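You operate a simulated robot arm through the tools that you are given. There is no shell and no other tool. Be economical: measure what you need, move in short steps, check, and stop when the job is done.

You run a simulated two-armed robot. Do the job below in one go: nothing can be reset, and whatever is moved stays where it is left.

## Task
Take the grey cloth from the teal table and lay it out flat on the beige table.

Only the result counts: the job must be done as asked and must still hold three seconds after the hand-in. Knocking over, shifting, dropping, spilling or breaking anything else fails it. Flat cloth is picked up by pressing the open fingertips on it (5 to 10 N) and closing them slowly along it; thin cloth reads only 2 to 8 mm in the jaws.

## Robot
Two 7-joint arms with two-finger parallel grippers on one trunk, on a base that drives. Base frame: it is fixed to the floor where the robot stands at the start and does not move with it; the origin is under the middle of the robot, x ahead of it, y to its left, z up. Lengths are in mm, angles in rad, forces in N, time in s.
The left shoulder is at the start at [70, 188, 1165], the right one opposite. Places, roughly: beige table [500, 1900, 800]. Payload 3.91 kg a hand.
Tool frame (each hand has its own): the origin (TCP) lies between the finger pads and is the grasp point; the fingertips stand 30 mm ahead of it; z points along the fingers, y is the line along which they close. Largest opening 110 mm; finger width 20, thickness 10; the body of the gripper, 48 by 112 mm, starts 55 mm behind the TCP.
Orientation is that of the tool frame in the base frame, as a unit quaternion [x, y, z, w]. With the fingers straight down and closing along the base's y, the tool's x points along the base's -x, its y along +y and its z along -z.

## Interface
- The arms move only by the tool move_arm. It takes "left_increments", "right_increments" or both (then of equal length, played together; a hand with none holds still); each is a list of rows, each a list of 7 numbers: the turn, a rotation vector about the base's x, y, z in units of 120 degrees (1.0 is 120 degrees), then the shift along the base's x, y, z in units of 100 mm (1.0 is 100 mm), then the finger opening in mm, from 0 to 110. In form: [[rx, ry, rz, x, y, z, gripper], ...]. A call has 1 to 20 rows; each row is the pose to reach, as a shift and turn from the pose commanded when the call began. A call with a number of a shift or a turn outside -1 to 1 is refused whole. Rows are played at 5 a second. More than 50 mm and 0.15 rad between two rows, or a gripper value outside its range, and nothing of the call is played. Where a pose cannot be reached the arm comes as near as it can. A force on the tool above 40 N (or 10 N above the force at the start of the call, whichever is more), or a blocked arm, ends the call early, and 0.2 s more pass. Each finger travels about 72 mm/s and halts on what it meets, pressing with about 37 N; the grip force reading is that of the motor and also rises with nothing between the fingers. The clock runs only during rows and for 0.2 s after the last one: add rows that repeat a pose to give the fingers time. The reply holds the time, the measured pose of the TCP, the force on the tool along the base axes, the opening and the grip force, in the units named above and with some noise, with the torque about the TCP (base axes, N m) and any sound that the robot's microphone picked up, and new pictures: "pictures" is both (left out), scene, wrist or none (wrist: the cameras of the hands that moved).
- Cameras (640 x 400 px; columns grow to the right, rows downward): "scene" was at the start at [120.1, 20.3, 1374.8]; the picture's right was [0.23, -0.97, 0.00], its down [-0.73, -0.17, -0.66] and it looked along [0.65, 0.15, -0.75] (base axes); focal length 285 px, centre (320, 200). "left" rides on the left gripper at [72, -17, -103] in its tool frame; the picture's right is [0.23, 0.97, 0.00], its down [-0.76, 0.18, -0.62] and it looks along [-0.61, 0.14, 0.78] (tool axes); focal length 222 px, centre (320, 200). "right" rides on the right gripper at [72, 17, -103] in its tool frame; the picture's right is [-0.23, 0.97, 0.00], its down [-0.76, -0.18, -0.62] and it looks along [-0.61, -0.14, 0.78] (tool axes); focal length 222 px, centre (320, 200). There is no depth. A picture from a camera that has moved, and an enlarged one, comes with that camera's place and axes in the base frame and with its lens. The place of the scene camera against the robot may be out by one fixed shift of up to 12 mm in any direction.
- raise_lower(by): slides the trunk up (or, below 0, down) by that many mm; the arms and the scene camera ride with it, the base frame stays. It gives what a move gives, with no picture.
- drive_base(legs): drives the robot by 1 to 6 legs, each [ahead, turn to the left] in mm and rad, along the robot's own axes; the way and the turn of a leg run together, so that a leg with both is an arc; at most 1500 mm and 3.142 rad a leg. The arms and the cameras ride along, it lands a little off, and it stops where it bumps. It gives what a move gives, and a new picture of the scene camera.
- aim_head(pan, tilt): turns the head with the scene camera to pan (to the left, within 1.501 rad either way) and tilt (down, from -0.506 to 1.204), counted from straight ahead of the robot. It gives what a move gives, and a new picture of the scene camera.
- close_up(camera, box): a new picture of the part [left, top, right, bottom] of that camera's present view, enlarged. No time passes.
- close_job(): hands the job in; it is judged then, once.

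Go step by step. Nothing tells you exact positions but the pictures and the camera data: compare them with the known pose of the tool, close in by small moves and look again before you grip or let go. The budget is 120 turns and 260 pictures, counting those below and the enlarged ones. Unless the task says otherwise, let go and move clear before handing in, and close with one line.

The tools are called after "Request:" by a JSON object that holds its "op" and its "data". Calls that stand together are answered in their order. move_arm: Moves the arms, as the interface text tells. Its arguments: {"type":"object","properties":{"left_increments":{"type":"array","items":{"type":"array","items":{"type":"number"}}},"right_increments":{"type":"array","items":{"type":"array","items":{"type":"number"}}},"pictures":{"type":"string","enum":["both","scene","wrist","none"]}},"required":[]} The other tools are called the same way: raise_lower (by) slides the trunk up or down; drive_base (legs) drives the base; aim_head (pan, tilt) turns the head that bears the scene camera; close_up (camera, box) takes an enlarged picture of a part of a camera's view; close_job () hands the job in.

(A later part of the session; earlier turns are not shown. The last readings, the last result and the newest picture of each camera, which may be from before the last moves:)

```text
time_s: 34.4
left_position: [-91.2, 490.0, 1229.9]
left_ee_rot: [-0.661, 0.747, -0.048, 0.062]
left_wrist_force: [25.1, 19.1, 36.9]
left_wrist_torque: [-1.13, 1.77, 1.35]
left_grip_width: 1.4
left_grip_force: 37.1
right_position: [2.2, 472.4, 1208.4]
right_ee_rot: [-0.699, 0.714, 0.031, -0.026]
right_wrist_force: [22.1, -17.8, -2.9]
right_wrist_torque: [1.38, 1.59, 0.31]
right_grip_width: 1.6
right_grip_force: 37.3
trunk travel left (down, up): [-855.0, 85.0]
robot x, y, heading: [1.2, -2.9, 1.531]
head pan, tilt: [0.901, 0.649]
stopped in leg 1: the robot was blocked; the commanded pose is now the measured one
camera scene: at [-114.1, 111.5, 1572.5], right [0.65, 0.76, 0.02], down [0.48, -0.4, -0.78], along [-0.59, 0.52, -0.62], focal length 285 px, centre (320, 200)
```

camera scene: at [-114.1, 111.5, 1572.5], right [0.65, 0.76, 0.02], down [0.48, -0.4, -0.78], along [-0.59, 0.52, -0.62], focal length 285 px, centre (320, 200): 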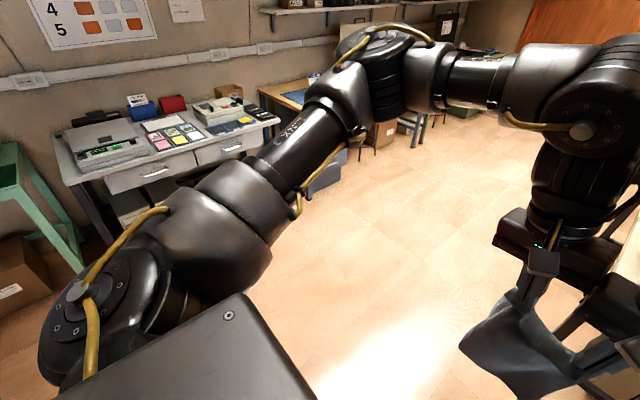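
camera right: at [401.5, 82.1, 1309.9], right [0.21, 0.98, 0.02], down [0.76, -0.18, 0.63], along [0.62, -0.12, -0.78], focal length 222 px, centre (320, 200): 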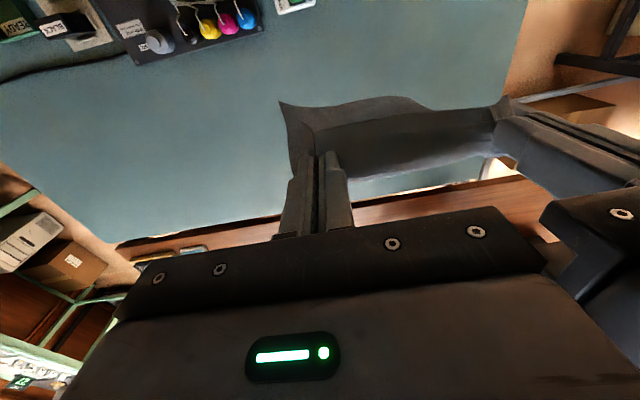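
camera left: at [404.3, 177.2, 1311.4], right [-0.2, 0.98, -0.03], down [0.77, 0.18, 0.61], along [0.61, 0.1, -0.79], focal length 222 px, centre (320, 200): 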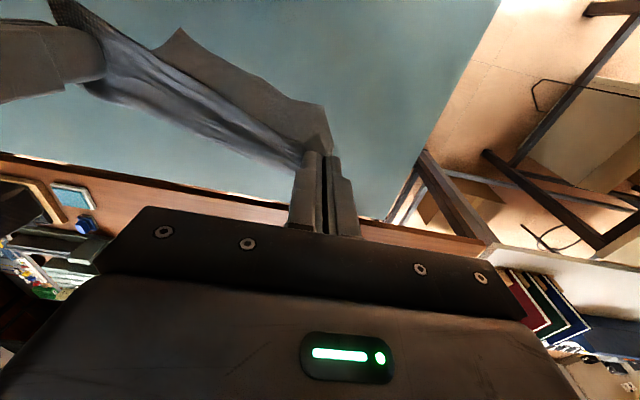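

The turn stopped as blocked, and the left hand was pushed about 80 mm. I'll look straight ahead to see what it touched.

Request:
{"op": "aim_head", "data": {"pan": 0.2, "tilt": 0.6}}

Request:
{"op": "close_up", "data": {"camera": "left", "box": [0, 0, 640, 400]}}

Request:
{"op": "close_up", "data": {"camera": "right", "box": [0, 0, 640, 400]}}

```text
time_s: 35.4
left_position: [-78.3, 496.0, 1231.6]
left_ee_rot: [-0.663, 0.738, -0.083, 0.096]
left_wrist_force: [-50.8, 6.2, 0.8]
left_wrist_torque: [-0.38, -3.59, 0.31]
left_grip_width: 1.3
left_grip_force: 37.4
right_position: [8.9, 474.5, 1207.7]
right_ee_rot: [-0.692, 0.721, 0.024, -0.018]
right_wrist_force: [56.2, -3.6, -0.4]
right_wrist_torque: [0.29, 5.13, -1.16]
right_grip_width: 1.7
right_grip_force: 37.2
trunk travel left (down, up): [-855.0, 85.0]
robot x, y, heading: [-4.3, -1.2, 1.53]
head pan, tilt: [0.201, 0.6]
camera scene: at [-63.0, 141.7, 1577.3], right [0.99, 0.16, 0.03], down [0.11, -0.56, -0.82], along [-0.12, 0.81, -0.57], focal length 285 px, centre (320, 200)
```

scene: 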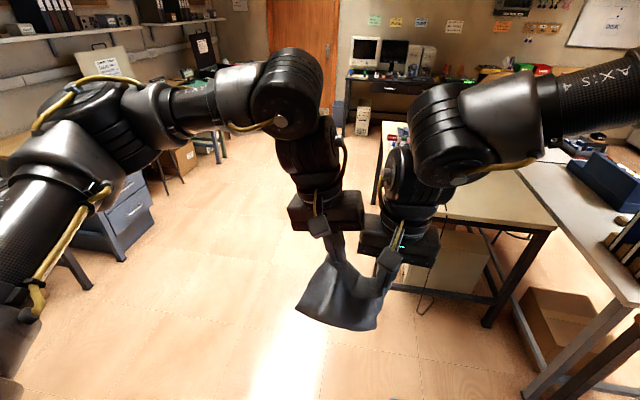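

```text
1.00 times, centred on (320, 200) of left (not enlarged: the box is as wide or as high as the picture)
camera zoom: at [-96.1, 421.2, 1333.8], right [-0.96, -0.12, -0.25], down [-0.25, 0.77, 0.58], along [0.12, 0.62, -0.77], focal length 222 px, centre (320, 200)
```

zoom: 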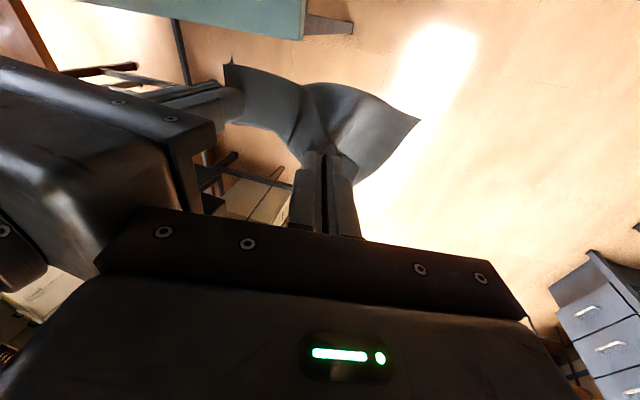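

```text
1.00 times, centred on (320, 200) of right (not enlarged: the box is as wide or as high as the picture)
camera zoom: at [-3.3, 401.0, 1309.8], right [-0.96, 0.27, 0.06], down [0.25, 0.75, 0.62], along [0.12, 0.61, -0.78], focal length 222 px, centre (320, 200)
```

zoom: 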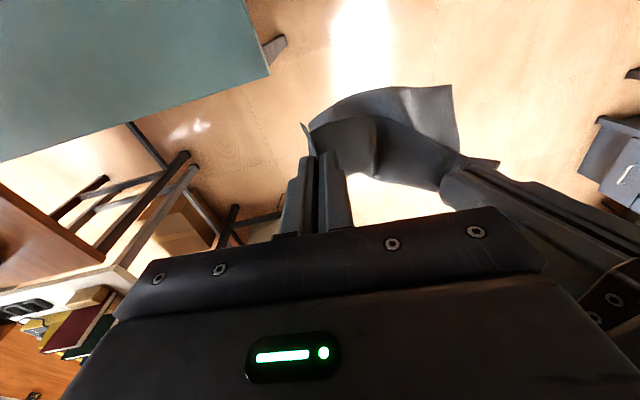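

Nothing outside was hit: the two hands sagged into each other during the swing (±50 N between them). I'll separate them, level the left hand, and move both a bit to the left where the left arm reaches comfortably.

Request:
{"op": "move_arm", "data": {"left_increments": [[-0.001, 0.03, 0.008, -0.12, -0.04, -0.06, 0], [-0.003, 0.06, 0.015, -0.24, -0.08, -0.12, 0], [-0.004, 0.09, 0.023, -0.35, -0.12, -0.18, 0], [-0.006, 0.12, 0.031, -0.36, -0.15, -0.24, 0], [-0.006, 0.12, 0.031, -0.5, -0.15, -0.24, 0], [-0.006, 0.12, 0.031, -0.7, -0.15, -0.24, 0], [-0.006, 0.12, 0.031, -0.89, -0.14, -0.24, 0], [-0.006, 0.12, 0.031, -0.89, -0.14, -0.24, 0]], "right_increments": [[0, 0, 0, 0, 0, 0, 0], [0, -0.01, 0, 0, 0, 0, 0], [0, -0.02, 0, 0, 0, 0, 0], [-0.005, -0.028, 0, 0, 0, 0, 0], [-0.005, -0.028, 0, -0.14, 0, 0, 0], [-0.005, -0.028, 0, -0.34, 0.01, 0, 0], [-0.005, -0.028, 0, -0.54, 0.02, 0, 0], [-0.005, -0.028, 0, -0.54, 0.02, 0, 0]], "pictures": "both"}}

```text
time_s: 35.7
left_position: [-39.6, 496.9, 1228.9]
left_ee_rot: [-0.659, 0.742, -0.081, 0.09]
left_wrist_force: [-39.3, 14.8, 7.3]
left_wrist_torque: [-0.96, -3.03, 0.73]
left_grip_width: 1.3
left_grip_force: 36.8
left hand out of reach, approached as far as the arm can: row 1
right_position: [49.4, 470.2, 1197.4]
right_ee_rot: [-0.691, 0.722, 0.025, -0.032]
right_wrist_force: [27.8, -21.1, -14.2]
right_wrist_torque: [1.68, 2.49, -0.06]
right_grip_width: 1.7
right_grip_force: 37.3
trunk travel left (down, up): [-855.0, 85.0]
robot x, y, heading: [-3.1, 1.6, 1.528]
head pan, tilt: [0.201, 0.6]
stopped in row 1 (left hand): the force on the tool passed its limit (the readings are from after the stop); the commanded pose is now the measured one
camera scene: at [-55.1, 145.1, 1576.6], right [0.99, 0.16, 0.02], down [0.11, -0.56, -0.82], along [-0.12, 0.81, -0.57], focal length 285 px, centre (320, 200)
camera right: at [39.0, 398.9, 1300.7], right [-0.96, 0.27, 0.08], down [0.26, 0.76, 0.6], along [0.1, 0.59, -0.8], focal length 222 px, centre (320, 200)
camera left: at [-56.4, 422.9, 1332.2], right [-0.96, -0.11, -0.24], down [-0.23, 0.78, 0.59], along [0.12, 0.62, -0.77], focal length 222 px, centre (320, 200)
```

scene: 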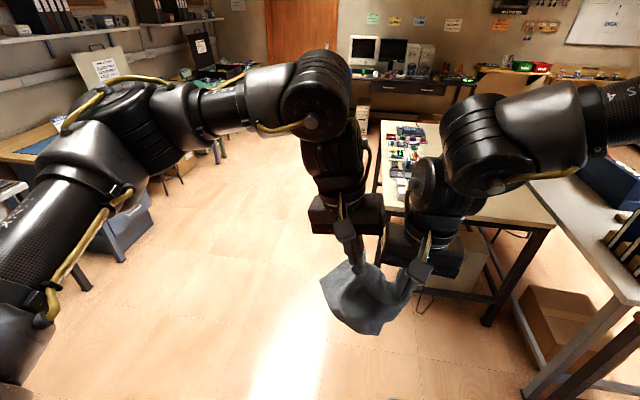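
right: 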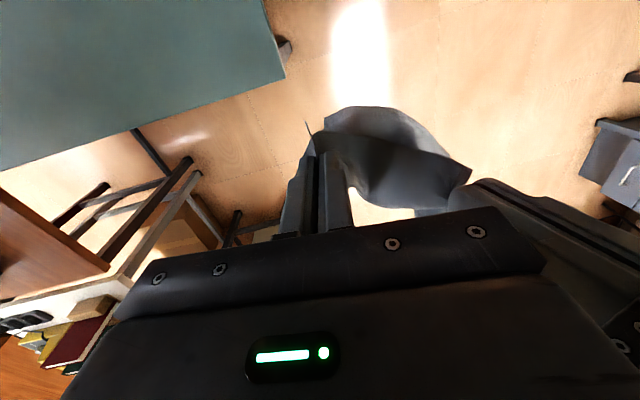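
left: 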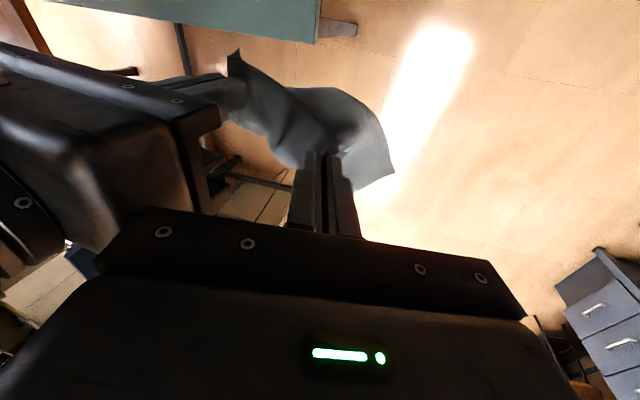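

The left arm is at an awkward limit and presses the right. I'll first move the right hand away 30 mm to end the contact (the cloth is slack).

Request:
{"op": "move_arm", "data": {"right_increments": [[0, 0, 0, 0.1, 0, 0, 0], [0, 0, 0, 0.2, 0, 0, 0], [0, 0, 0, 0.3, 0, 0, 0], [0, 0, 0, 0.3, 0, 0, 0]], "pictures": "none"}}

```text
time_s: 36.0
left_position: [42.9, 508.0, 1252.1]
left_ee_rot: [-0.643, 0.725, -0.148, 0.198]
left_wrist_force: [-81.3, 13.4, -12.6]
left_wrist_torque: [-0.12, -0.75, -0.69]
left_grip_width: 0.8
left_grip_force: 37.1
right_position: [98.8, 472.5, 1202.5]
right_ee_rot: [-0.671, 0.741, 0.034, -0.022]
right_wrist_force: [85.1, -13.1, 10.1]
right_wrist_torque: [1.06, 5.71, -1.48]
right_grip_width: 1.5
right_grip_force: 36.9
trunk travel left (down, up): [-855.0, 85.0]
robot x, y, heading: [-0.8, -2.1, 1.532]
head pan, tilt: [0.201, 0.6]
stopped in row 1 (left hand): the force on the tool passed its limit (the readings are from after the stop); the commanded pose is now the measured one
```

The left arm keeps drifting inward. I'll command only the left hand outward and away.

Request:
{"op": "move_arm", "data": {"left_increments": [[0, 0, 0, -0.45, 0, 0.1, 0], [0, 0, 0, -0.55, 0, 0.1, 0], [0, 0, 0, -0.55, 0, 0.1, 0]], "pictures": "scene"}}

```text
time_s: 36.8
left_position: [-32.6, 507.8, 1239.0]
left_ee_rot: [-0.658, 0.738, -0.088, 0.119]
left_wrist_force: [0.2, 0.1, -0.9]
left_wrist_torque: [-0.04, 0.01, -0.05]
left_grip_width: 1.6
left_grip_force: 36.7
left hand out of reach, approached as far as the arm can: row 1, 2, 3
right_position: [85.2, 475.4, 1201.8]
right_ee_rot: [-0.679, 0.732, 0.04, -0.03]
right_wrist_force: [1.4, 0.4, 0.8]
right_wrist_torque: [-0.02, 0.03, -0.03]
right_grip_width: 1.7
right_grip_force: 36.8
trunk travel left (down, up): [-855.0, 85.0]
robot x, y, heading: [-1.5, -3.7, 1.528]
head pan, tilt: [0.201, 0.6]
camera scene: at [-56.1, 144.1, 1577.1], right [0.99, 0.16, 0.02], down [0.11, -0.56, -0.82], along [-0.12, 0.81, -0.57], focal length 285 px, centre (320, 200)
```

scene: 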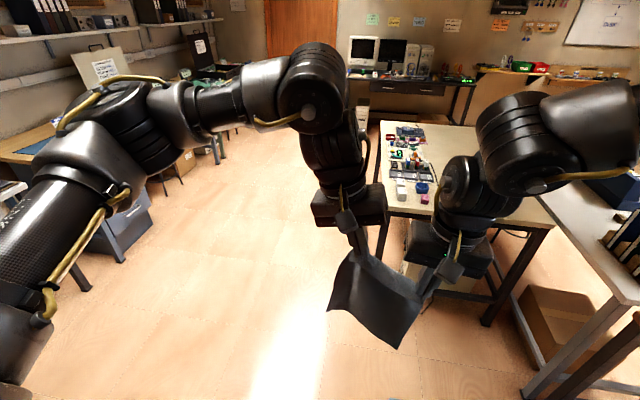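

Contact is over and both hands still hold the cloth. Now I move both leftward together, levelling the left hand as it gets into reach.

Request:
{"op": "move_arm", "data": {"left_increments": [[0, 0.02, 0.0, -0.15, -0.05, -0.05, 0], [0, 0.04, 0.005, -0.3, -0.1, -0.1, 0], [0, 0.06, 0.01, -0.45, -0.15, -0.15, 0], [0, 0.08, 0.01, -0.6, -0.2, -0.2, 0], [0, 0.1, 0.015, -0.75, -0.25, -0.25, 0], [0, 0.12, 0.02, -0.9, -0.3, -0.3, 0], [0, 0.12, 0.02, -0.9, -0.3, -0.3, 0]], "right_increments": [[0, -0.01, 0.01, -0.15, 0, 0, 0], [0, -0.02, 0.015, -0.3, 0, 0, 0], [0, -0.03, 0.02, -0.45, 0, 0, 0], [0, -0.04, 0.02, -0.6, 0, 0, 0], [0, -0.05, 0.02, -0.75, 0, 0, 0], [0, -0.05, 0.02, -0.88, 0, 0, 0], [0, -0.05, 0.02, -0.88, 0, 0, 0]], "pictures": "scene"}}

```text
time_s: 37.7
left_position: [-5.1, 505.5, 1242.3]
left_ee_rot: [-0.661, 0.738, -0.075, 0.113]
left_wrist_force: [0.0, 0.6, 3.4]
left_wrist_torque: [-0.17, -0.12, 0.01]
left_grip_width: 1.6
left_grip_force: 37.1
left hand out of reach, approached as far as the arm can: row 1, 2, 3, 4
right_position: [61.8, 470.6, 1197.2]
right_ee_rot: [-0.694, 0.72, 0.015, -0.009]
right_wrist_force: [1.4, -1.0, -2.4]
right_wrist_torque: [0.17, -0.08, 0.08]
right_grip_width: 1.4
right_grip_force: 37.2
trunk travel left (down, up): [-855.0, 85.0]
robot x, y, heading: [-0.5, 0.9, 1.526]
head pan, tilt: [0.201, 0.6]
stopped in row 4 (left hand): the force on the tool passed its limit (the readings are from after the stop); the commanded pose is now the measured one
camera scene: at [-56.3, 141.2, 1577.4], right [0.99, 0.16, 0.02], down [0.11, -0.56, -0.82], along [-0.12, 0.81, -0.57], focal length 285 px, centre (320, 200)
```

scene: 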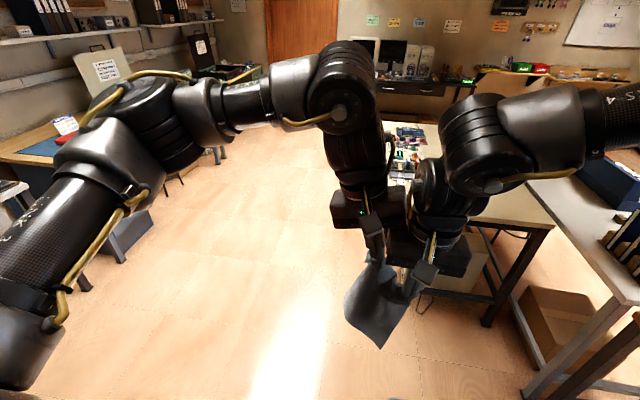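

Translation without levelling worked before, so I repeat that for the left hand alone.

Request:
{"op": "move_arm", "data": {"left_increments": [[0, 0, 0, -0.3, 0, 0.05, 0], [0, 0, 0, -0.55, 0, 0.05, 0], [0, 0, 0, -0.55, 0, 0.05, 0]], "pictures": "none"}}

```text
time_s: 38.5
left_position: [-59.1, 504.7, 1246.3]
left_ee_rot: [-0.659, 0.739, -0.078, 0.113]
left_wrist_force: [4.7, -0.7, -2.0]
left_wrist_torque: [-0.05, -0.06, -0.05]
left_grip_width: 1.3
left_grip_force: 37.7
left hand out of reach, approached as far as the arm can: row 1
right_position: [61.6, 472.2, 1197.7]
right_ee_rot: [-0.693, 0.721, 0.017, -0.008]
right_wrist_force: [-2.6, 1.6, 1.8]
right_wrist_torque: [0.08, 0.17, -0.01]
right_grip_width: 1.5
right_grip_force: 36.9
trunk travel left (down, up): [-855.0, 85.0]
robot x, y, heading: [-4.6, 0.4, 1.53]
head pan, tilt: [0.201, 0.6]
```

Request:
{"op": "move_arm", "data": {"left_increments": [[0, 0, 0, -0.15, -0.05, -0.15, 0], [0, 0, 0, -0.3, -0.1, -0.3, 0], [0, 0, 0, -0.45, -0.15, -0.45, 0], [0, 0, 0, -0.6, -0.2, -0.6, 0], [0, 0, 0, -0.6, -0.2, -0.6, 0]], "right_increments": [[0, 0, 0, -0.16, 0, -0.1, 0], [0, 0, 0, -0.32, 0, -0.2, 0], [0, 0, 0, -0.48, 0, -0.3, 0], [0, 0, 0, -0.63, 0, -0.4, 0], [0, 0, 0, -0.63, 0, -0.4, 0]], "pictures": "none"}}

```text
time_s: 39.7
left_position: [-122.4, 486.2, 1187.6]
left_ee_rot: [-0.66, 0.739, -0.079, 0.113]
left_wrist_force: [0.6, -0.1, -0.9]
left_wrist_torque: [-0.05, 0.0, 0.03]
left_grip_width: 1.2
left_grip_force: 36.9
right_position: [-5.0, 472.0, 1157.9]
right_ee_rot: [-0.694, 0.72, 0.017, -0.007]
right_wrist_force: [0.0, 0.7, -0.1]
right_wrist_torque: [0.0, -0.01, -0.03]
right_grip_width: 1.5
right_grip_force: 36.4
trunk travel left (down, up): [-855.0, 85.0]
robot x, y, heading: [-3.1, -1.8, 1.534]
head pan, tilt: [0.201, 0.6]
```

Reachable again with zero forces. Next: lower further, shift a bit more left, then level the left hand.

Request:
{"op": "move_arm", "data": {"left_increments": [[0, 0, 0, -0.15, 0, -0.25, 0], [0, 0, 0, -0.3, 0, -0.5, 0], [0, 0, 0, -0.45, 0, -0.75, 0], [0, 0, 0, -0.6, 0, -1.0, 0], [-0.005, 0.03, 0.01, -0.6, 0, -1.0, 0], [-0.01, 0.06, 0.017, -0.6, -0.05, -1.0, 0], [-0.015, 0.09, 0.025, -0.6, -0.1, -1.0, 0], [-0.02, 0.13, 0.034, -0.6, -0.14, -1.0, 0], [-0.02, 0.13, 0.034, -0.6, -0.14, -1.0, 0]], "right_increments": [[0, 0, 0, -0.15, 0, -0.2, 0], [0, 0, 0, -0.3, 0, -0.4, 0], [0, 0, 0, -0.45, 0, -0.55, 0], [0, 0, 0, -0.6, 0, -0.7, 0], [0, 0, 0, -0.6, 0, -0.7, 0], [0, 0, 0, -0.6, 0, -0.7, 0], [0, 0, 0, -0.6, 0, -0.7, 0], [0, 0, 0, -0.6, 0, -0.7, 0], [0, 0, 0, -0.6, 0, -0.7, 0]], "pictures": "both"}}

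```text
time_s: 41.7
left_position: [-188.8, 482.3, 1084.4]
left_ee_rot: [-0.689, 0.725, -0.001, 0.001]
left_wrist_force: [1.4, 0.1, 0.1]
left_wrist_torque: [-0.03, -0.12, 0.03]
left_grip_width: 1.3
left_grip_force: 37.2
left hand out of reach, approached as far as the arm can: row 8, 9
right_position: [-66.4, 471.9, 1088.3]
right_ee_rot: [-0.694, 0.72, 0.015, -0.007]
right_wrist_force: [-2.0, -1.2, -0.9]
right_wrist_torque: [0.01, 0.05, -0.02]
right_grip_width: 1.4
right_grip_force: 37.3
trunk travel left (down, up): [-855.0, 85.0]
robot x, y, heading: [-2.6, 2.0, 1.539]
head pan, tilt: [0.201, 0.6]
camera scene: at [-57.2, 141.7, 1577.1], right [0.99, 0.16, 0.02], down [0.11, -0.56, -0.82], along [-0.12, 0.81, -0.57], focal length 285 px, centre (320, 200)
camera right: at [-80.9, 398.6, 1189.8], right [-0.96, 0.26, 0.03], down [0.23, 0.75, 0.63], along [0.14, 0.61, -0.78], focal length 222 px, centre (320, 200)
camera left: at [-176.5, 409.5, 1189.5], right [-0.98, -0.18, 0.0], down [-0.14, 0.77, 0.62], along [-0.11, 0.61, -0.78], focal length 222 px, centre (320, 200)
```

scene: 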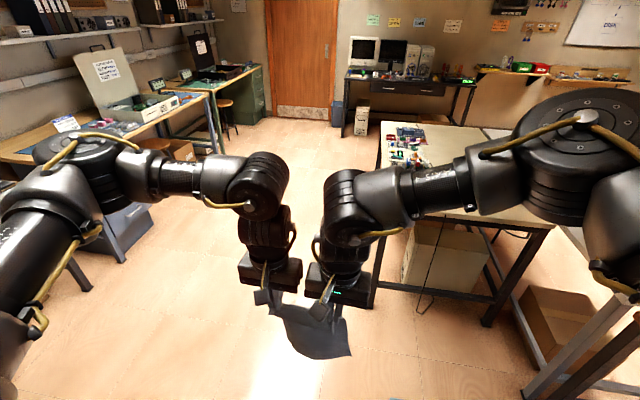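
right: 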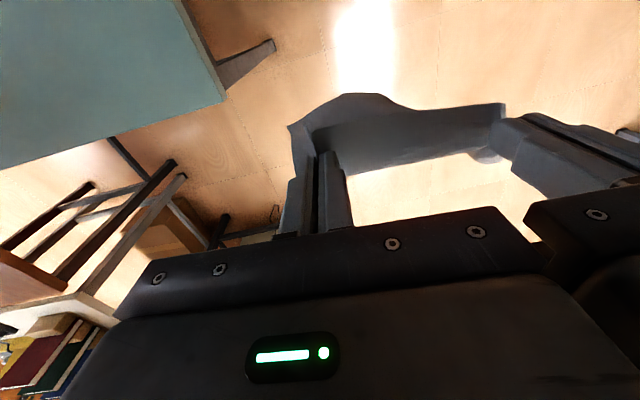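
left: 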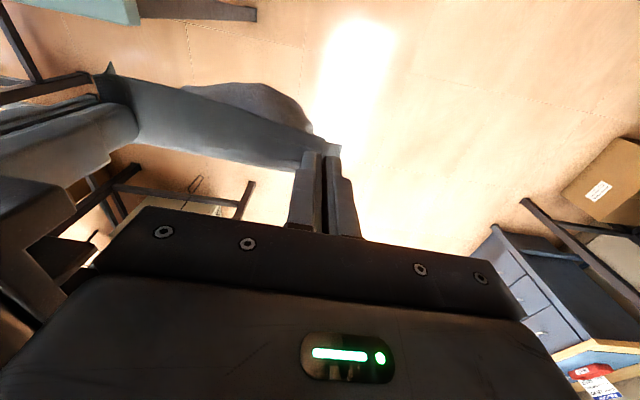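

Level and calm. I shift both hands another 25 mm left to be well inside both arms' reach; from here I'll lower using the trunk rather than the arms.

Request:
{"op": "move_arm", "data": {"left_increments": [[0, 0, 0, -0.12, -0.04, 0, 0], [0, 0, 0, -0.25, -0.08, 0, 0], [0, 0, 0, -0.25, -0.08, 0, 0]], "right_increments": [[0, 0, 0, -0.12, 0, 0, 0], [0, -0.01, 0, -0.25, 0, 0, 0], [0, -0.01, 0, -0.25, 0, 0, 0]], "pictures": "none"}}

Request:
{"op": "aim_head", "data": {"pan": -0.35, "tilt": 0.45}}

```text
time_s: 42.5
left_position: [-212.4, 474.9, 1085.8]
left_ee_rot: [-0.691, 0.722, 0.0, 0.001]
left_wrist_force: [1.5, 0.5, 0.0]
left_wrist_torque: [-0.01, -0.09, -0.02]
left_grip_width: 1.4
left_grip_force: 37.0
right_position: [-90.0, 473.1, 1087.7]
right_ee_rot: [-0.694, 0.72, 0.008, 0.001]
right_wrist_force: [-1.5, 0.1, -0.5]
right_wrist_torque: [0.01, 0.06, 0.02]
right_grip_width: 1.6
right_grip_force: 37.6
trunk travel left (down, up): [-855.0, 85.0]
robot x, y, heading: [-0.1, -0.5, 1.526]
head pan, tilt: [0.201, 0.6]
```

```text
time_s: 43.5
left_position: [-213.9, 474.4, 1086.0]
left_ee_rot: [-0.691, 0.723, 0.0, 0.003]
left_wrist_force: [1.9, 0.0, 0.6]
left_wrist_torque: [-0.01, -0.13, -0.02]
left_grip_width: 1.5
left_grip_force: 37.5
right_position: [-90.5, 472.4, 1089.4]
right_ee_rot: [-0.694, 0.72, 0.008, 0.001]
right_wrist_force: [-1.7, -1.0, 0.4]
right_wrist_torque: [-0.03, 0.03, -0.01]
right_grip_width: 1.7
right_grip_force: 37.1
trunk travel left (down, up): [-855.0, 85.0]
robot x, y, heading: [-1.1, -0.5, 1.531]
head pan, tilt: [-0.351, 0.45]
camera scene: at [-8.3, 139.1, 1591.7], right [0.92, -0.38, 0.02], down [-0.15, -0.4, -0.9], along [0.35, 0.83, -0.43], focal length 285 px, centre (320, 200)
```

scene: 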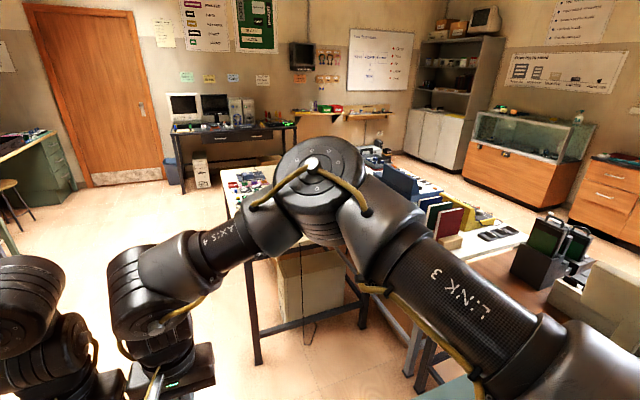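

The teal corner (with a leg) is near (74,455), so I'll first turn a bit further left and drive around it. I raise the trunk for clearance and test the turn.

Request:
{"op": "raise_lower", "data": {"by": 80}}

Request:
{"op": "drive_base", "data": {"legs": [[0, 0.4]]}}

```text
time_s: 44.7
left_position: [-213.3, 474.1, 1165.5]
left_ee_rot: [-0.69, 0.723, 0.0, 0.003]
left_wrist_force: [1.4, 0.3, -0.3]
left_wrist_torque: [-0.04, -0.14, -0.03]
left_grip_width: 1.2
left_grip_force: 36.7
right_position: [-90.9, 472.4, 1168.3]
right_ee_rot: [-0.694, 0.719, 0.008, 0.0]
right_wrist_force: [-1.2, 0.0, 0.8]
right_wrist_torque: [0.01, 0.08, 0.04]
right_grip_width: 1.5
right_grip_force: 37.1
trunk travel left (down, up): [-935.0, 5.0]
robot x, y, heading: [-7.7, 5.1, 1.527]
head pan, tilt: [-0.351, 0.45]
```

```text
time_s: 45.4
left_position: [-172.2, 475.3, 1170.0]
left_ee_rot: [-0.668, 0.744, 0.008, -0.012]
left_wrist_force: [1.5, -0.7, -0.1]
left_wrist_torque: [0.0, -0.12, 0.01]
left_grip_width: 1.6
left_grip_force: 37.0
right_position: [-47.3, 469.8, 1168.9]
right_ee_rot: [-0.695, 0.719, 0.023, -0.015]
right_wrist_force: [-2.1, -0.5, -0.1]
right_wrist_torque: [-0.01, 0.0, -0.02]
right_grip_width: 1.7
right_grip_force: 37.2
trunk travel left (down, up): [-935.0, 5.0]
robot x, y, heading: [-5.3, -0.1, 1.529]
head pan, tilt: [-0.351, 0.45]
stopped in leg 1: the robot was blocked; the commanded pose is now the measured one
camera scene: at [-12.2, 139.2, 1671.6], right [0.92, -0.38, 0.02], down [-0.15, -0.4, -0.9], along [0.35, 0.83, -0.43], focal length 285 px, centre (320, 200)
```

scene: 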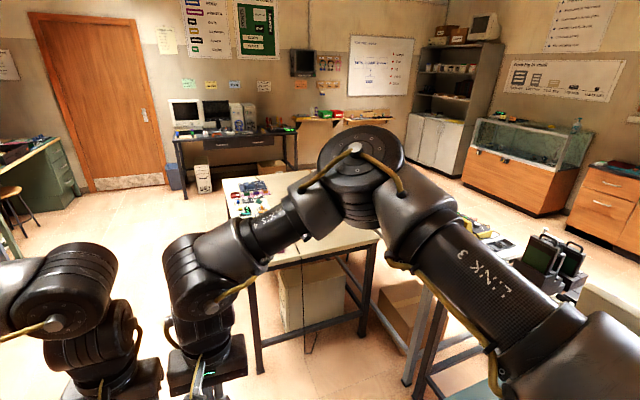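

Turning left is blocked again at the same heading, so something stops the base or the left arm. I'll look to the left and right sides.

Request:
{"op": "aim_head", "data": {"pan": 1.45, "tilt": 0.7}}

Request:
{"op": "aim_head", "data": {"pan": -1.3, "tilt": 0.9}}

```text
time_s: 47.2
left_position: [-174.7, 481.2, 1169.3]
left_ee_rot: [-0.678, 0.735, 0.002, -0.013]
left_wrist_force: [3.5, -0.4, 0.2]
left_wrist_torque: [0.01, -0.16, 0.0]
left_grip_width: 1.4
left_grip_force: 36.6
right_position: [-50.8, 470.2, 1169.5]
right_ee_rot: [-0.695, 0.718, 0.024, -0.014]
right_wrist_force: [-3.2, -0.4, 0.1]
right_wrist_torque: [0.0, 0.08, 0.02]
right_grip_width: 1.6
right_grip_force: 37.0
trunk travel left (down, up): [-935.0, 5.0]
robot x, y, heading: [-0.0, 0.6, 1.53]
head pan, tilt: [1.45, 0.7]
camera scene: at [-127.7, 67.3, 1647.0], right [0.16, 0.99, 0.0], down [0.65, -0.1, -0.75], along [-0.74, 0.12, -0.66], focal length 285 px, centre (320, 200)
```

scene: 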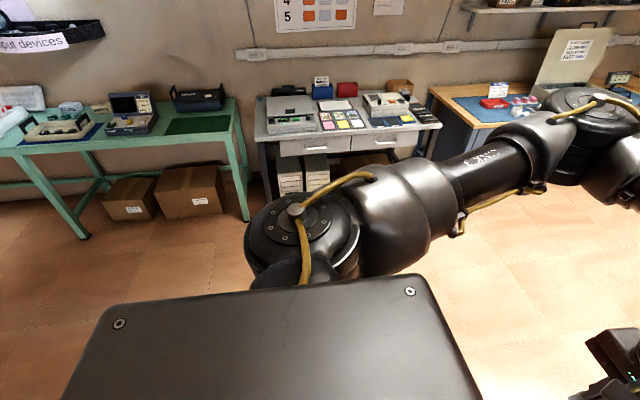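

```text
time_s: 49.6
left_position: [-175.1, 481.0, 1170.1]
left_ee_rot: [-0.678, 0.735, 0.003, -0.014]
left_wrist_force: [3.3, 0.2, 0.3]
left_wrist_torque: [-0.01, -0.14, -0.01]
left_grip_width: 1.5
left_grip_force: 37.4
right_position: [-48.8, 469.4, 1169.8]
right_ee_rot: [-0.695, 0.718, 0.024, -0.014]
right_wrist_force: [-3.1, 0.2, -0.6]
right_wrist_torque: [-0.03, 0.12, -0.01]
right_grip_width: 1.6
right_grip_force: 36.9
trunk travel left (down, up): [-935.0, 5.0]
robot x, y, heading: [-5.7, -1.5, 1.531]
head pan, tilt: [-1.3, 0.901]
camera scene: at [31.7, 71.2, 1633.8], right [0.23, -0.97, 0.01], down [-0.75, -0.18, -0.64], along [0.62, 0.14, -0.77], focal length 285 px, centre (320, 200)
```

scene: 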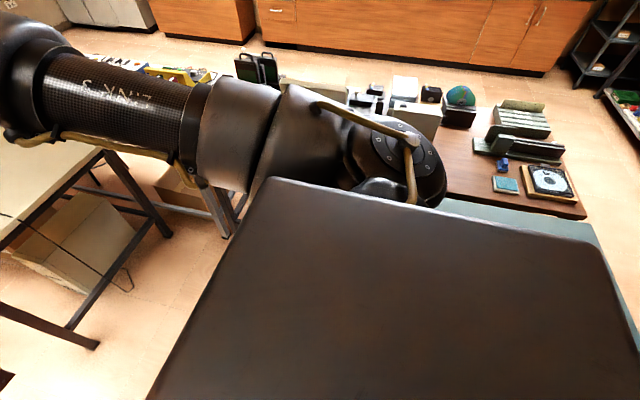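

The wide torso is likely touching the teal table's edge (x≈70) when turned sideways. I'll move the hands back left, then turn back right and back away from the table before turning again; space behind to x≈−1400 is clear.

Request:
{"op": "move_arm", "data": {"left_increments": [[0, 0, 0, -0.2, 0, 0, 0], [0, 0, 0, -0.4, -0.04, 0, 0], [0, 0, 0, -0.6, -0.08, 0, 0], [0, 0, 0, -0.6, -0.08, 0, 0]], "right_increments": [[0, 0, 0, -0.2, 0, 0, 0], [0, -0.01, 0, -0.42, 0, 0, 0], [0, -0.02, 0, -0.63, 0, 0, 0], [0, -0.02, 0, -0.63, 0, 0, 0]], "pictures": "none"}}

Request:
{"op": "drive_base", "data": {"legs": [[0, -1.15]]}}

```text
time_s: 50.6
left_position: [-231.7, 467.2, 1170.4]
left_ee_rot: [-0.683, 0.73, 0.01, -0.013]
left_wrist_force: [1.5, -0.6, 0.4]
left_wrist_torque: [-0.01, -0.07, 0.03]
left_grip_width: 1.5
left_grip_force: 37.1
right_position: [-111.5, 470.1, 1168.2]
right_ee_rot: [-0.696, 0.718, 0.01, 0.0]
right_wrist_force: [-1.1, -0.2, -0.2]
right_wrist_torque: [-0.02, 0.07, -0.03]
right_grip_width: 1.7
right_grip_force: 37.7
trunk travel left (down, up): [-935.0, 5.0]
robot x, y, heading: [-7.6, -1.7, 1.535]
head pan, tilt: [-1.3, 0.901]
```

```text
time_s: 51.8
left_position: [-164.8, 486.9, 1173.5]
left_ee_rot: [-0.64, 0.768, 0.015, -0.017]
left_wrist_force: [0.8, 0.9, 0.9]
left_wrist_torque: [0.0, -0.13, 0.01]
left_grip_width: 1.4
left_grip_force: 37.3
right_position: [-47.0, 476.5, 1171.2]
right_ee_rot: [-0.657, 0.754, 0.015, -0.004]
right_wrist_force: [-1.7, -0.2, 0.5]
right_wrist_torque: [-0.04, 0.03, 0.0]
right_grip_width: 1.6
right_grip_force: 37.6
trunk travel left (down, up): [-935.0, 5.0]
robot x, y, heading: [-10.7, 1.0, 1.428]
head pan, tilt: [-1.3, 0.901]
stopped in leg 1: the robot was blocked; the commanded pose is now the measured one
camera scene: at [43.5, 63.7, 1632.7], right [0.13, -0.99, 0.0], down [-0.77, -0.1, -0.63], along [0.63, 0.08, -0.77], focal length 285 px, centre (320, 200)
```

scene: 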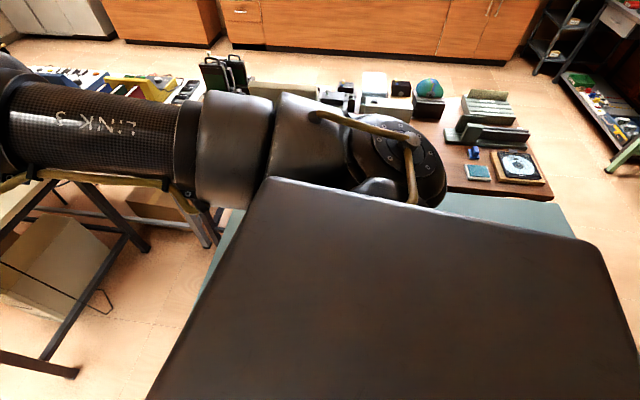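

Now turning right is blocked too. I'll look straight down around the base to find the obstacle.

Request:
{"op": "aim_head", "data": {"pan": -0.5, "tilt": 1.2}}

Request:
{"op": "aim_head", "data": {"pan": 0.7, "tilt": 1.2}}

```text
time_s: 52.9
left_position: [-171.8, 493.3, 1179.1]
left_ee_rot: [-0.654, 0.757, 0.013, -0.014]
left_wrist_force: [1.1, 4.4, 3.3]
left_wrist_torque: [-0.36, -0.58, 0.07]
left_grip_width: 1.2
left_grip_force: 37.2
right_position: [-44.9, 477.3, 1171.4]
right_ee_rot: [-0.657, 0.753, 0.016, -0.006]
right_wrist_force: [-6.0, 0.8, 0.5]
right_wrist_torque: [0.02, 0.21, 0.05]
right_grip_width: 1.6
right_grip_force: 36.8
trunk travel left (down, up): [-935.0, 5.0]
robot x, y, heading: [-6.7, 0.1, 1.431]
head pan, tilt: [-0.499, 1.201]
camera scene: at [10.5, 99.2, 1612.0], right [0.8, -0.6, 0.01], down [-0.55, -0.75, -0.37], along [0.23, 0.29, -0.93], focal length 285 px, centre (320, 200)
```

scene: 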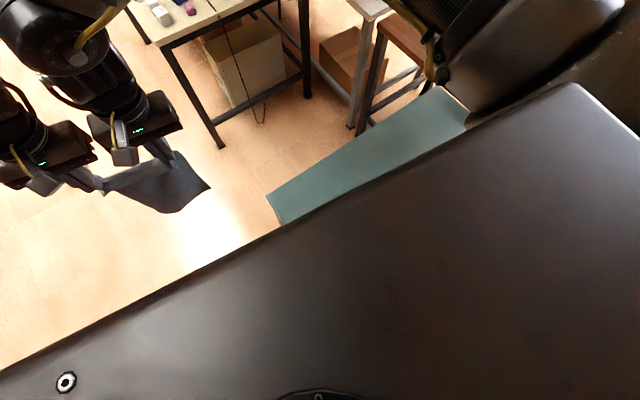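

```text
time_s: 54.3
left_position: [-171.5, 492.7, 1180.2]
left_ee_rot: [-0.651, 0.759, 0.009, -0.016]
left_wrist_force: [6.8, -0.5, -0.6]
left_wrist_torque: [-0.05, -0.26, -0.05]
left_grip_width: 1.6
left_grip_force: 37.3
right_position: [-42.9, 477.1, 1170.3]
right_ee_rot: [-0.657, 0.753, 0.017, -0.006]
right_wrist_force: [-6.9, 0.7, 1.0]
right_wrist_torque: [0.03, 0.22, 0.06]
right_grip_width: 1.8
right_grip_force: 36.7
trunk travel left (down, up): [-935.0, 5.0]
robot x, y, heading: [-9.8, -0.8, 1.427]
head pan, tilt: [0.7, 1.201]
camera scene: at [-51.1, 101.4, 1611.2], right [0.85, 0.53, 0.01], down [0.5, -0.79, -0.36], along [-0.18, 0.31, -0.93], focal length 285 px, centre (320, 200)
```

scene: 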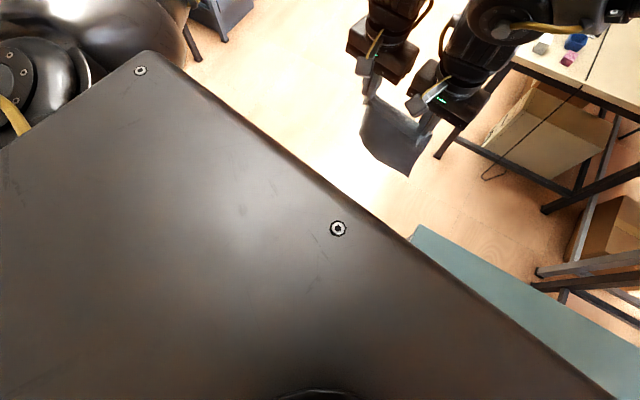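

The left hand creeps because it is again at the inner edge of its range. I'll shift both hands further left (robot frame), then retry the turn in a small piece.

Request:
{"op": "move_arm", "data": {"left_increments": [[0, 0, 0, -0.2, 0, -0.03, 0], [0, 0, 0, -0.4, 0, -0.06, 0], [0, 0, 0, -0.6, 0.03, -0.1, 0], [0, 0, 0, -0.75, 0.05, -0.1, 0], [0, 0, 0, -0.75, 0.05, -0.1, 0]], "right_increments": [[0, 0, 0, -0.23, 0.03, 0, 0], [0, 0, 0, -0.45, 0.06, 0, 0], [0, 0, 0, -0.65, 0.1, 0, 0], [0, 0, 0, -0.83, 0.12, 0, 0], [0, 0, 0, -0.83, 0.12, 0, 0]], "pictures": "none"}}

Request:
{"op": "drive_base", "data": {"legs": [[0, -0.2]]}}

```text
time_s: 55.5
left_position: [-236.1, 492.4, 1164.1]
left_ee_rot: [-0.643, 0.765, 0.014, -0.016]
left_wrist_force: [20.3, -2.5, 1.6]
left_wrist_torque: [-0.13, -0.7, -0.16]
left_grip_width: 1.5
left_grip_force: 36.5
right_position: [-100.3, 472.6, 1175.4]
right_ee_rot: [-0.658, 0.753, 0.018, -0.008]
right_wrist_force: [-20.3, 3.3, -1.8]
right_wrist_torque: [0.06, 0.63, 0.15]
right_grip_width: 1.8
right_grip_force: 37.0
right hand out of reach, approached as far as the arm can: row 3, 4, 5
trunk travel left (down, up): [-935.0, 5.0]
robot x, y, heading: [-6.9, 4.8, 1.433]
head pan, tilt: [0.7, 1.201]
```

```text
time_s: 56.7
left_position: [-130.2, 525.9, 1163.1]
left_ee_rot: [-0.563, 0.826, 0.016, -0.015]
left_wrist_force: [24.5, -9.0, 1.9]
left_wrist_torque: [-0.22, -0.73, -0.18]
left_grip_width: 1.1
left_grip_force: 36.6
right_position: [0.8, 480.8, 1173.2]
right_ee_rot: [-0.579, 0.815, 0.021, -0.006]
right_wrist_force: [-22.6, 8.7, -1.8]
right_wrist_torque: [0.29, 0.67, 0.18]
right_grip_width: 1.6
right_grip_force: 36.9
trunk travel left (down, up): [-935.0, 5.0]
robot x, y, heading: [-8.7, -1.6, 1.23]
head pan, tilt: [0.7, 1.201]
camera scene: at [-17.5, 102.4, 1610.8], right [0.94, 0.35, 0.0], down [0.33, -0.87, -0.36], along [-0.13, 0.34, -0.93], focal length 285 px, centre (320, 200)
```

scene: 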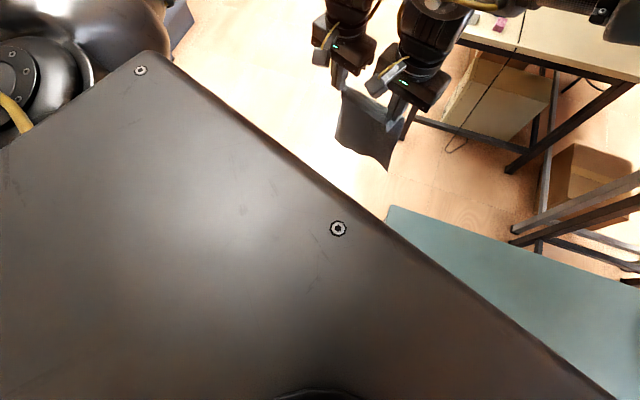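

The turn worked this time, so the earlier stops were transient. The right arm is now at its limit and the cloth taut; I re-centre the pair slightly right and relieve the tension.

Request:
{"op": "move_arm", "data": {"left_increments": [[0, 0, 0, 0.15, -0.05, 0.02, 0], [0, 0, 0, 0.3, -0.11, 0.05, 0], [0, 0, 0, 0.48, -0.17, 0.08, 0], [0, 0, 0, 0.48, -0.17, 0.08, 0]], "right_increments": [[0, 0, 0, 0, 0, 0, 0], [0, -0.01, 0, 0.15, -0.05, 0, 0], [0, -0.02, 0, 0.33, -0.12, 0, 0], [0, -0.02, 0, 0.33, -0.12, 0, 0]], "pictures": "none"}}

Request:
{"op": "drive_base", "data": {"legs": [[0, -0.5]]}}

```text
time_s: 57.7
left_position: [-83.4, 509.8, 1172.4]
left_ee_rot: [-0.563, 0.826, 0.015, -0.015]
left_wrist_force: [-0.9, -0.3, -0.7]
left_wrist_torque: [-0.03, -0.04, 0.04]
left_grip_width: 1.4
left_grip_force: 37.2
right_position: [32.6, 469.4, 1174.7]
right_ee_rot: [-0.579, 0.815, 0.008, 0.011]
right_wrist_force: [0.6, -0.6, -0.5]
right_wrist_torque: [0.01, -0.03, -0.01]
right_grip_width: 1.9
right_grip_force: 37.2
trunk travel left (down, up): [-935.0, 5.0]
robot x, y, heading: [-10.5, 3.7, 1.227]
head pan, tilt: [0.7, 1.201]
```

```text
time_s: 59.5
left_position: [170.5, 482.8, 1171.4]
left_ee_rot: [-0.341, 0.94, 0.019, -0.011]
left_wrist_force: [0.5, 0.7, 0.8]
left_wrist_torque: [-0.06, -0.03, 0.05]
left_grip_width: 0.8
left_grip_force: 37.0
right_position: [252.8, 392.1, 1173.9]
right_ee_rot: [-0.358, 0.934, 0.006, 0.013]
right_wrist_force: [0.2, -0.3, 0.8]
right_wrist_torque: [0.0, -0.01, 0.05]
right_grip_width: 1.5
right_grip_force: 36.8
trunk travel left (down, up): [-935.0, 5.0]
robot x, y, heading: [-11.3, 2.7, 0.732]
head pan, tilt: [0.7, 1.201]
camera scene: at [29.3, 92.6, 1610.7], right [0.99, -0.14, 0.0], down [-0.13, -0.92, -0.36], along [0.05, 0.36, -0.93], focal length 285 px, centre (320, 200)
```

scene: 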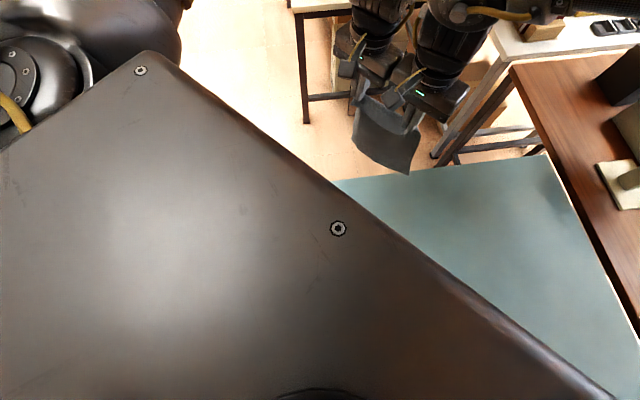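

Turning right works. Next: turn a little more and back away from the table.

Request:
{"op": "drive_base", "data": {"legs": [[0, -0.3], [-430, 0]]}}

```text
time_s: 63.1
left_position: [-85.8, 229.9, 1170.6]
left_ee_rot: [-0.197, 0.98, 0.021, -0.007]
left_wrist_force: [0.1, 0.5, -0.3]
left_wrist_torque: [-0.01, 0.0, -0.01]
left_grip_width: 1.0
left_grip_force: 36.8
right_position: [-33.5, 119.7, 1173.3]
right_ee_rot: [-0.216, 0.976, 0.003, 0.012]
right_wrist_force: [0.4, -0.2, -0.2]
right_wrist_torque: [0.01, -0.04, 0.04]
right_grip_width: 1.6
right_grip_force: 36.7
trunk travel left (down, up): [-935.0, 5.0]
robot x, y, heading: [-402.2, -176.1, 0.424]
head pan, tilt: [0.7, 1.201]
camera scene: at [-334.8, -102.6, 1610.6], right [0.9, -0.43, 0.0], down [-0.4, -0.84, -0.36], along [0.15, 0.33, -0.93], focal length 285 px, centre (320, 200)
```

scene: 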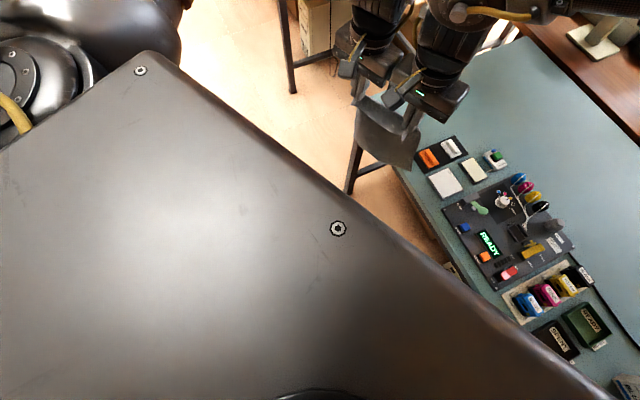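

Clear of the table. Now turn left toward the aisle.

Request:
{"op": "drive_base", "data": {"legs": [[0, 1.05]]}}

```text
time_s: 66.1
left_position: [-596.6, 297.8, 1172.0]
left_ee_rot: [-0.663, 0.748, 0.013, -0.016]
left_wrist_force: [-0.3, -0.1, 0.5]
left_wrist_torque: [-0.02, 0.0, -0.03]
left_grip_width: 1.3
left_grip_force: 37.4
right_position: [-476.5, 286.3, 1174.3]
right_ee_rot: [-0.676, 0.736, 0.009, 0.009]
right_wrist_force: [-0.5, 0.0, -0.5]
right_wrist_torque: [0.0, -0.01, -0.01]
right_grip_width: 1.6
right_grip_force: 36.8
trunk travel left (down, up): [-935.0, 5.0]
robot x, y, heading: [-396.3, -175.8, 1.478]
head pan, tilt: [0.7, 1.201]
camera scene: at [-433.1, -78.9, 1610.7], right [0.82, 0.57, 0.0], down [0.53, -0.76, -0.36], along [-0.21, 0.3, -0.93], focal length 285 px, centre (320, 200)
```

scene: 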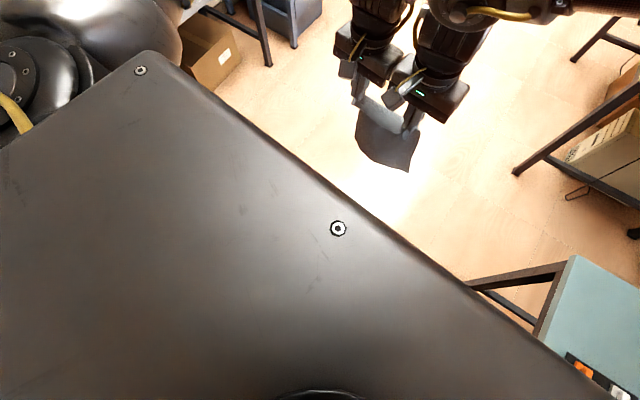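

Request:
{"op": "drive_base", "data": {"legs": [[830, 0]]}}

Request:
{"op": "aim_head", "data": {"pan": -0.7, "tilt": 0.6}}

```text
time_s: 70.6
left_position: [-529.6, 1127.2, 1171.6]
left_ee_rot: [-0.666, 0.746, 0.014, -0.017]
left_wrist_force: [0.0, 0.4, -0.5]
left_wrist_torque: [0.0, -0.05, -0.04]
left_grip_width: 1.2
left_grip_force: 37.1
right_position: [-406.3, 1117.0, 1174.4]
right_ee_rot: [-0.679, 0.734, 0.009, 0.01]
right_wrist_force: [-0.2, -0.1, 0.3]
right_wrist_torque: [0.03, 0.01, -0.02]
right_grip_width: 1.7
right_grip_force: 37.5
trunk travel left (down, up): [-935.0, 5.0]
robot x, y, heading: [-324.3, 655.8, 1.489]
head pan, tilt: [0.7, 1.201]
camera scene: at [-362.3, 751.2, 1610.8], right [0.82, 0.58, 0.0], down [0.54, -0.76, -0.36], along [-0.21, 0.3, -0.93], focal length 285 px, centre (320, 200)
```

scene: 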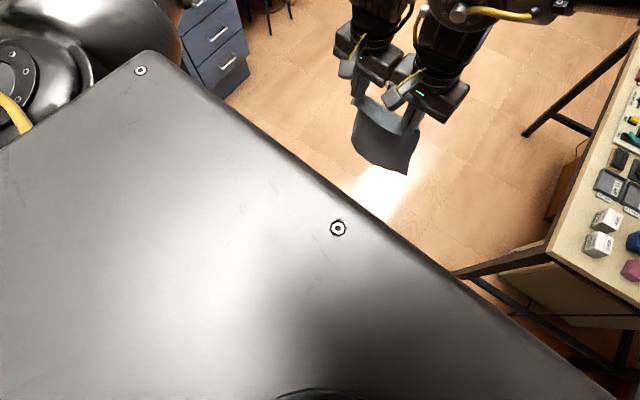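

```text
time_s: 72.1
left_position: [-529.5, 1127.9, 1170.5]
left_ee_rot: [-0.666, 0.746, 0.014, -0.017]
left_wrist_force: [-0.4, 0.8, -0.7]
left_wrist_torque: [0.01, 0.01, -0.06]
left_grip_width: 1.3
left_grip_force: 37.4
right_position: [-407.0, 1118.4, 1174.0]
right_ee_rot: [-0.679, 0.734, 0.009, 0.01]
right_wrist_force: [-0.2, 0.4, 0.3]
right_wrist_torque: [-0.02, -0.01, -0.02]
right_grip_width: 1.4
right_grip_force: 36.5
trunk travel left (down, up): [-935.0, 5.0]
robot x, y, heading: [-325.6, 656.2, 1.489]
head pan, tilt: [-0.7, 0.6]
camera scene: at [-267.7, 769.8, 1655.3], right [0.71, -0.7, 0.0], down [-0.4, -0.4, -0.82], along [0.58, 0.58, -0.57], focal length 285 px, centre (320, 200)
```

scene: 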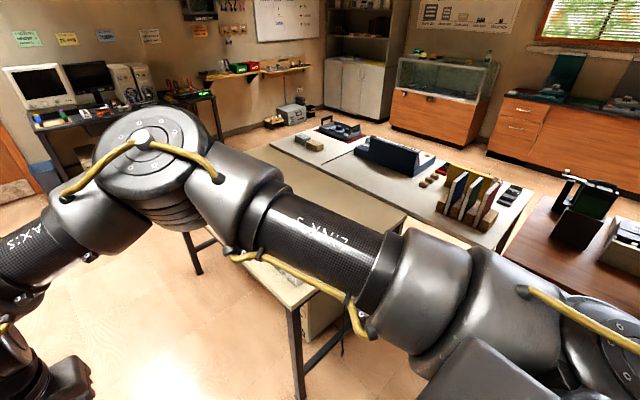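

I now see the table: free area roughly x 380–780, y 1240–1800, blocks at x<350. I'll stand at about (290,900) facing 45°, going there diagonally between the two tables.

Request:
{"op": "drive_base", "data": {"legs": [[0, -1.11], [330, 0]]}}

```text
time_s: 77.1
left_position: [306.1, 1169.5, 1172.6]
left_ee_rot: [-0.176, 0.984, 0.021, -0.006]
left_wrist_force: [-0.4, 0.0, -0.1]
left_wrist_torque: [0.01, -0.03, 0.06]
left_grip_width: 1.3
left_grip_force: 37.0
right_position: [353.1, 1057.4, 1176.1]
right_ee_rot: [-0.195, 0.981, 0.003, 0.014]
right_wrist_force: [-0.6, 0.5, -0.2]
right_wrist_torque: [0.06, -0.03, 0.03]
right_grip_width: 1.2
right_grip_force: 37.1
trunk travel left (down, up): [-935.0, 5.0]
robot x, y, heading: [-27.0, 778.7, 0.385]
head pan, tilt: [-0.7, 0.6]
camera scene: at [98.3, 769.8, 1655.6], right [-0.31, -0.95, 0.0], down [-0.54, 0.18, -0.83], along [0.79, -0.26, -0.56], focal length 285 px, centre (320, 200)
```

scene: 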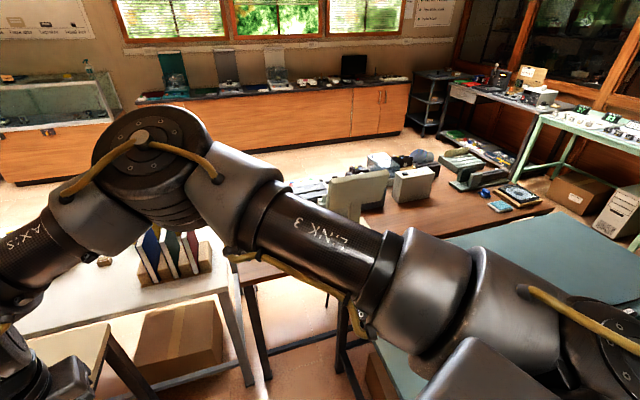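

Request:
{"op": "drive_base", "data": {"legs": [[335, 0], [0, 0.4]]}}

Request:
{"op": "aim_head", "data": {"pan": 0.2, "tilt": 0.8}}

```text
time_s: 80.5
left_position: [437.9, 1393.6, 1172.7]
left_ee_rot: [-0.368, 0.929, 0.02, -0.011]
left_wrist_force: [-0.2, 1.0, -0.6]
left_wrist_torque: [0.03, 0.03, -0.03]
left_grip_width: 1.0
left_grip_force: 37.1
right_position: [524.2, 1307.2, 1174.6]
right_ee_rot: [-0.387, 0.922, 0.006, 0.012]
right_wrist_force: [0.3, 0.9, 0.0]
right_wrist_torque: [0.0, -0.02, -0.03]
right_grip_width: 1.6
right_grip_force: 37.2
trunk travel left (down, up): [-935.0, 5.0]
robot x, y, heading: [284.4, 905.3, 0.788]
head pan, tilt: [-0.7, 0.6]
camera scene: at [404.1, 947.1, 1655.3], right [0.09, -1.0, 0.0], down [-0.56, -0.05, -0.82], along [0.82, 0.07, -0.57], focal length 285 px, centre (320, 200)
```

scene: 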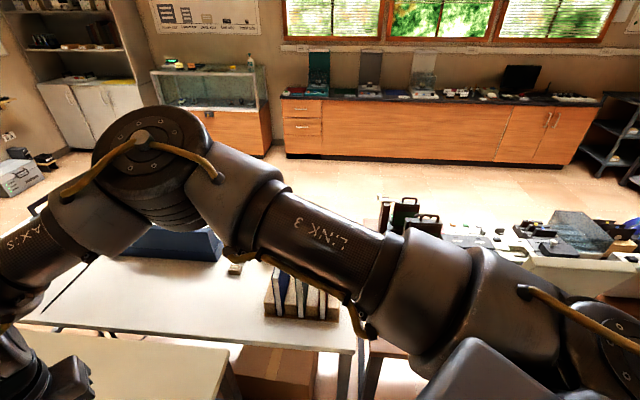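

```text
time_s: 81.7
left_position: [436.6, 1394.4, 1173.1]
left_ee_rot: [-0.369, 0.929, 0.018, -0.012]
left_wrist_force: [1.2, -0.2, -0.9]
left_wrist_torque: [0.01, 0.0, -0.05]
left_grip_width: 1.2
left_grip_force: 37.3
right_position: [523.0, 1308.3, 1174.1]
right_ee_rot: [-0.387, 0.922, 0.004, 0.011]
right_wrist_force: [0.3, -0.3, 0.3]
right_wrist_torque: [-0.02, 0.01, -0.06]
right_grip_width: 1.6
right_grip_force: 37.0
trunk travel left (down, up): [-935.0, 5.0]
robot x, y, heading: [284.2, 905.2, 0.787]
head pan, tilt: [0.201, 0.799]
camera scene: at [359.7, 1007.9, 1638.5], right [0.83, -0.55, 0.0], down [-0.4, -0.6, -0.7], along [0.38, 0.58, -0.72], focal length 285 px, centre (320, 200)
```

scene: 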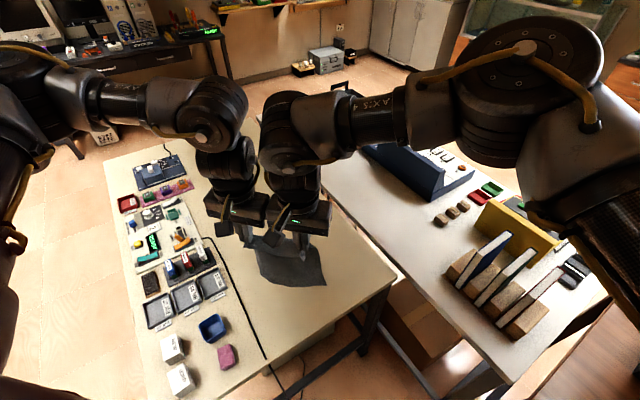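

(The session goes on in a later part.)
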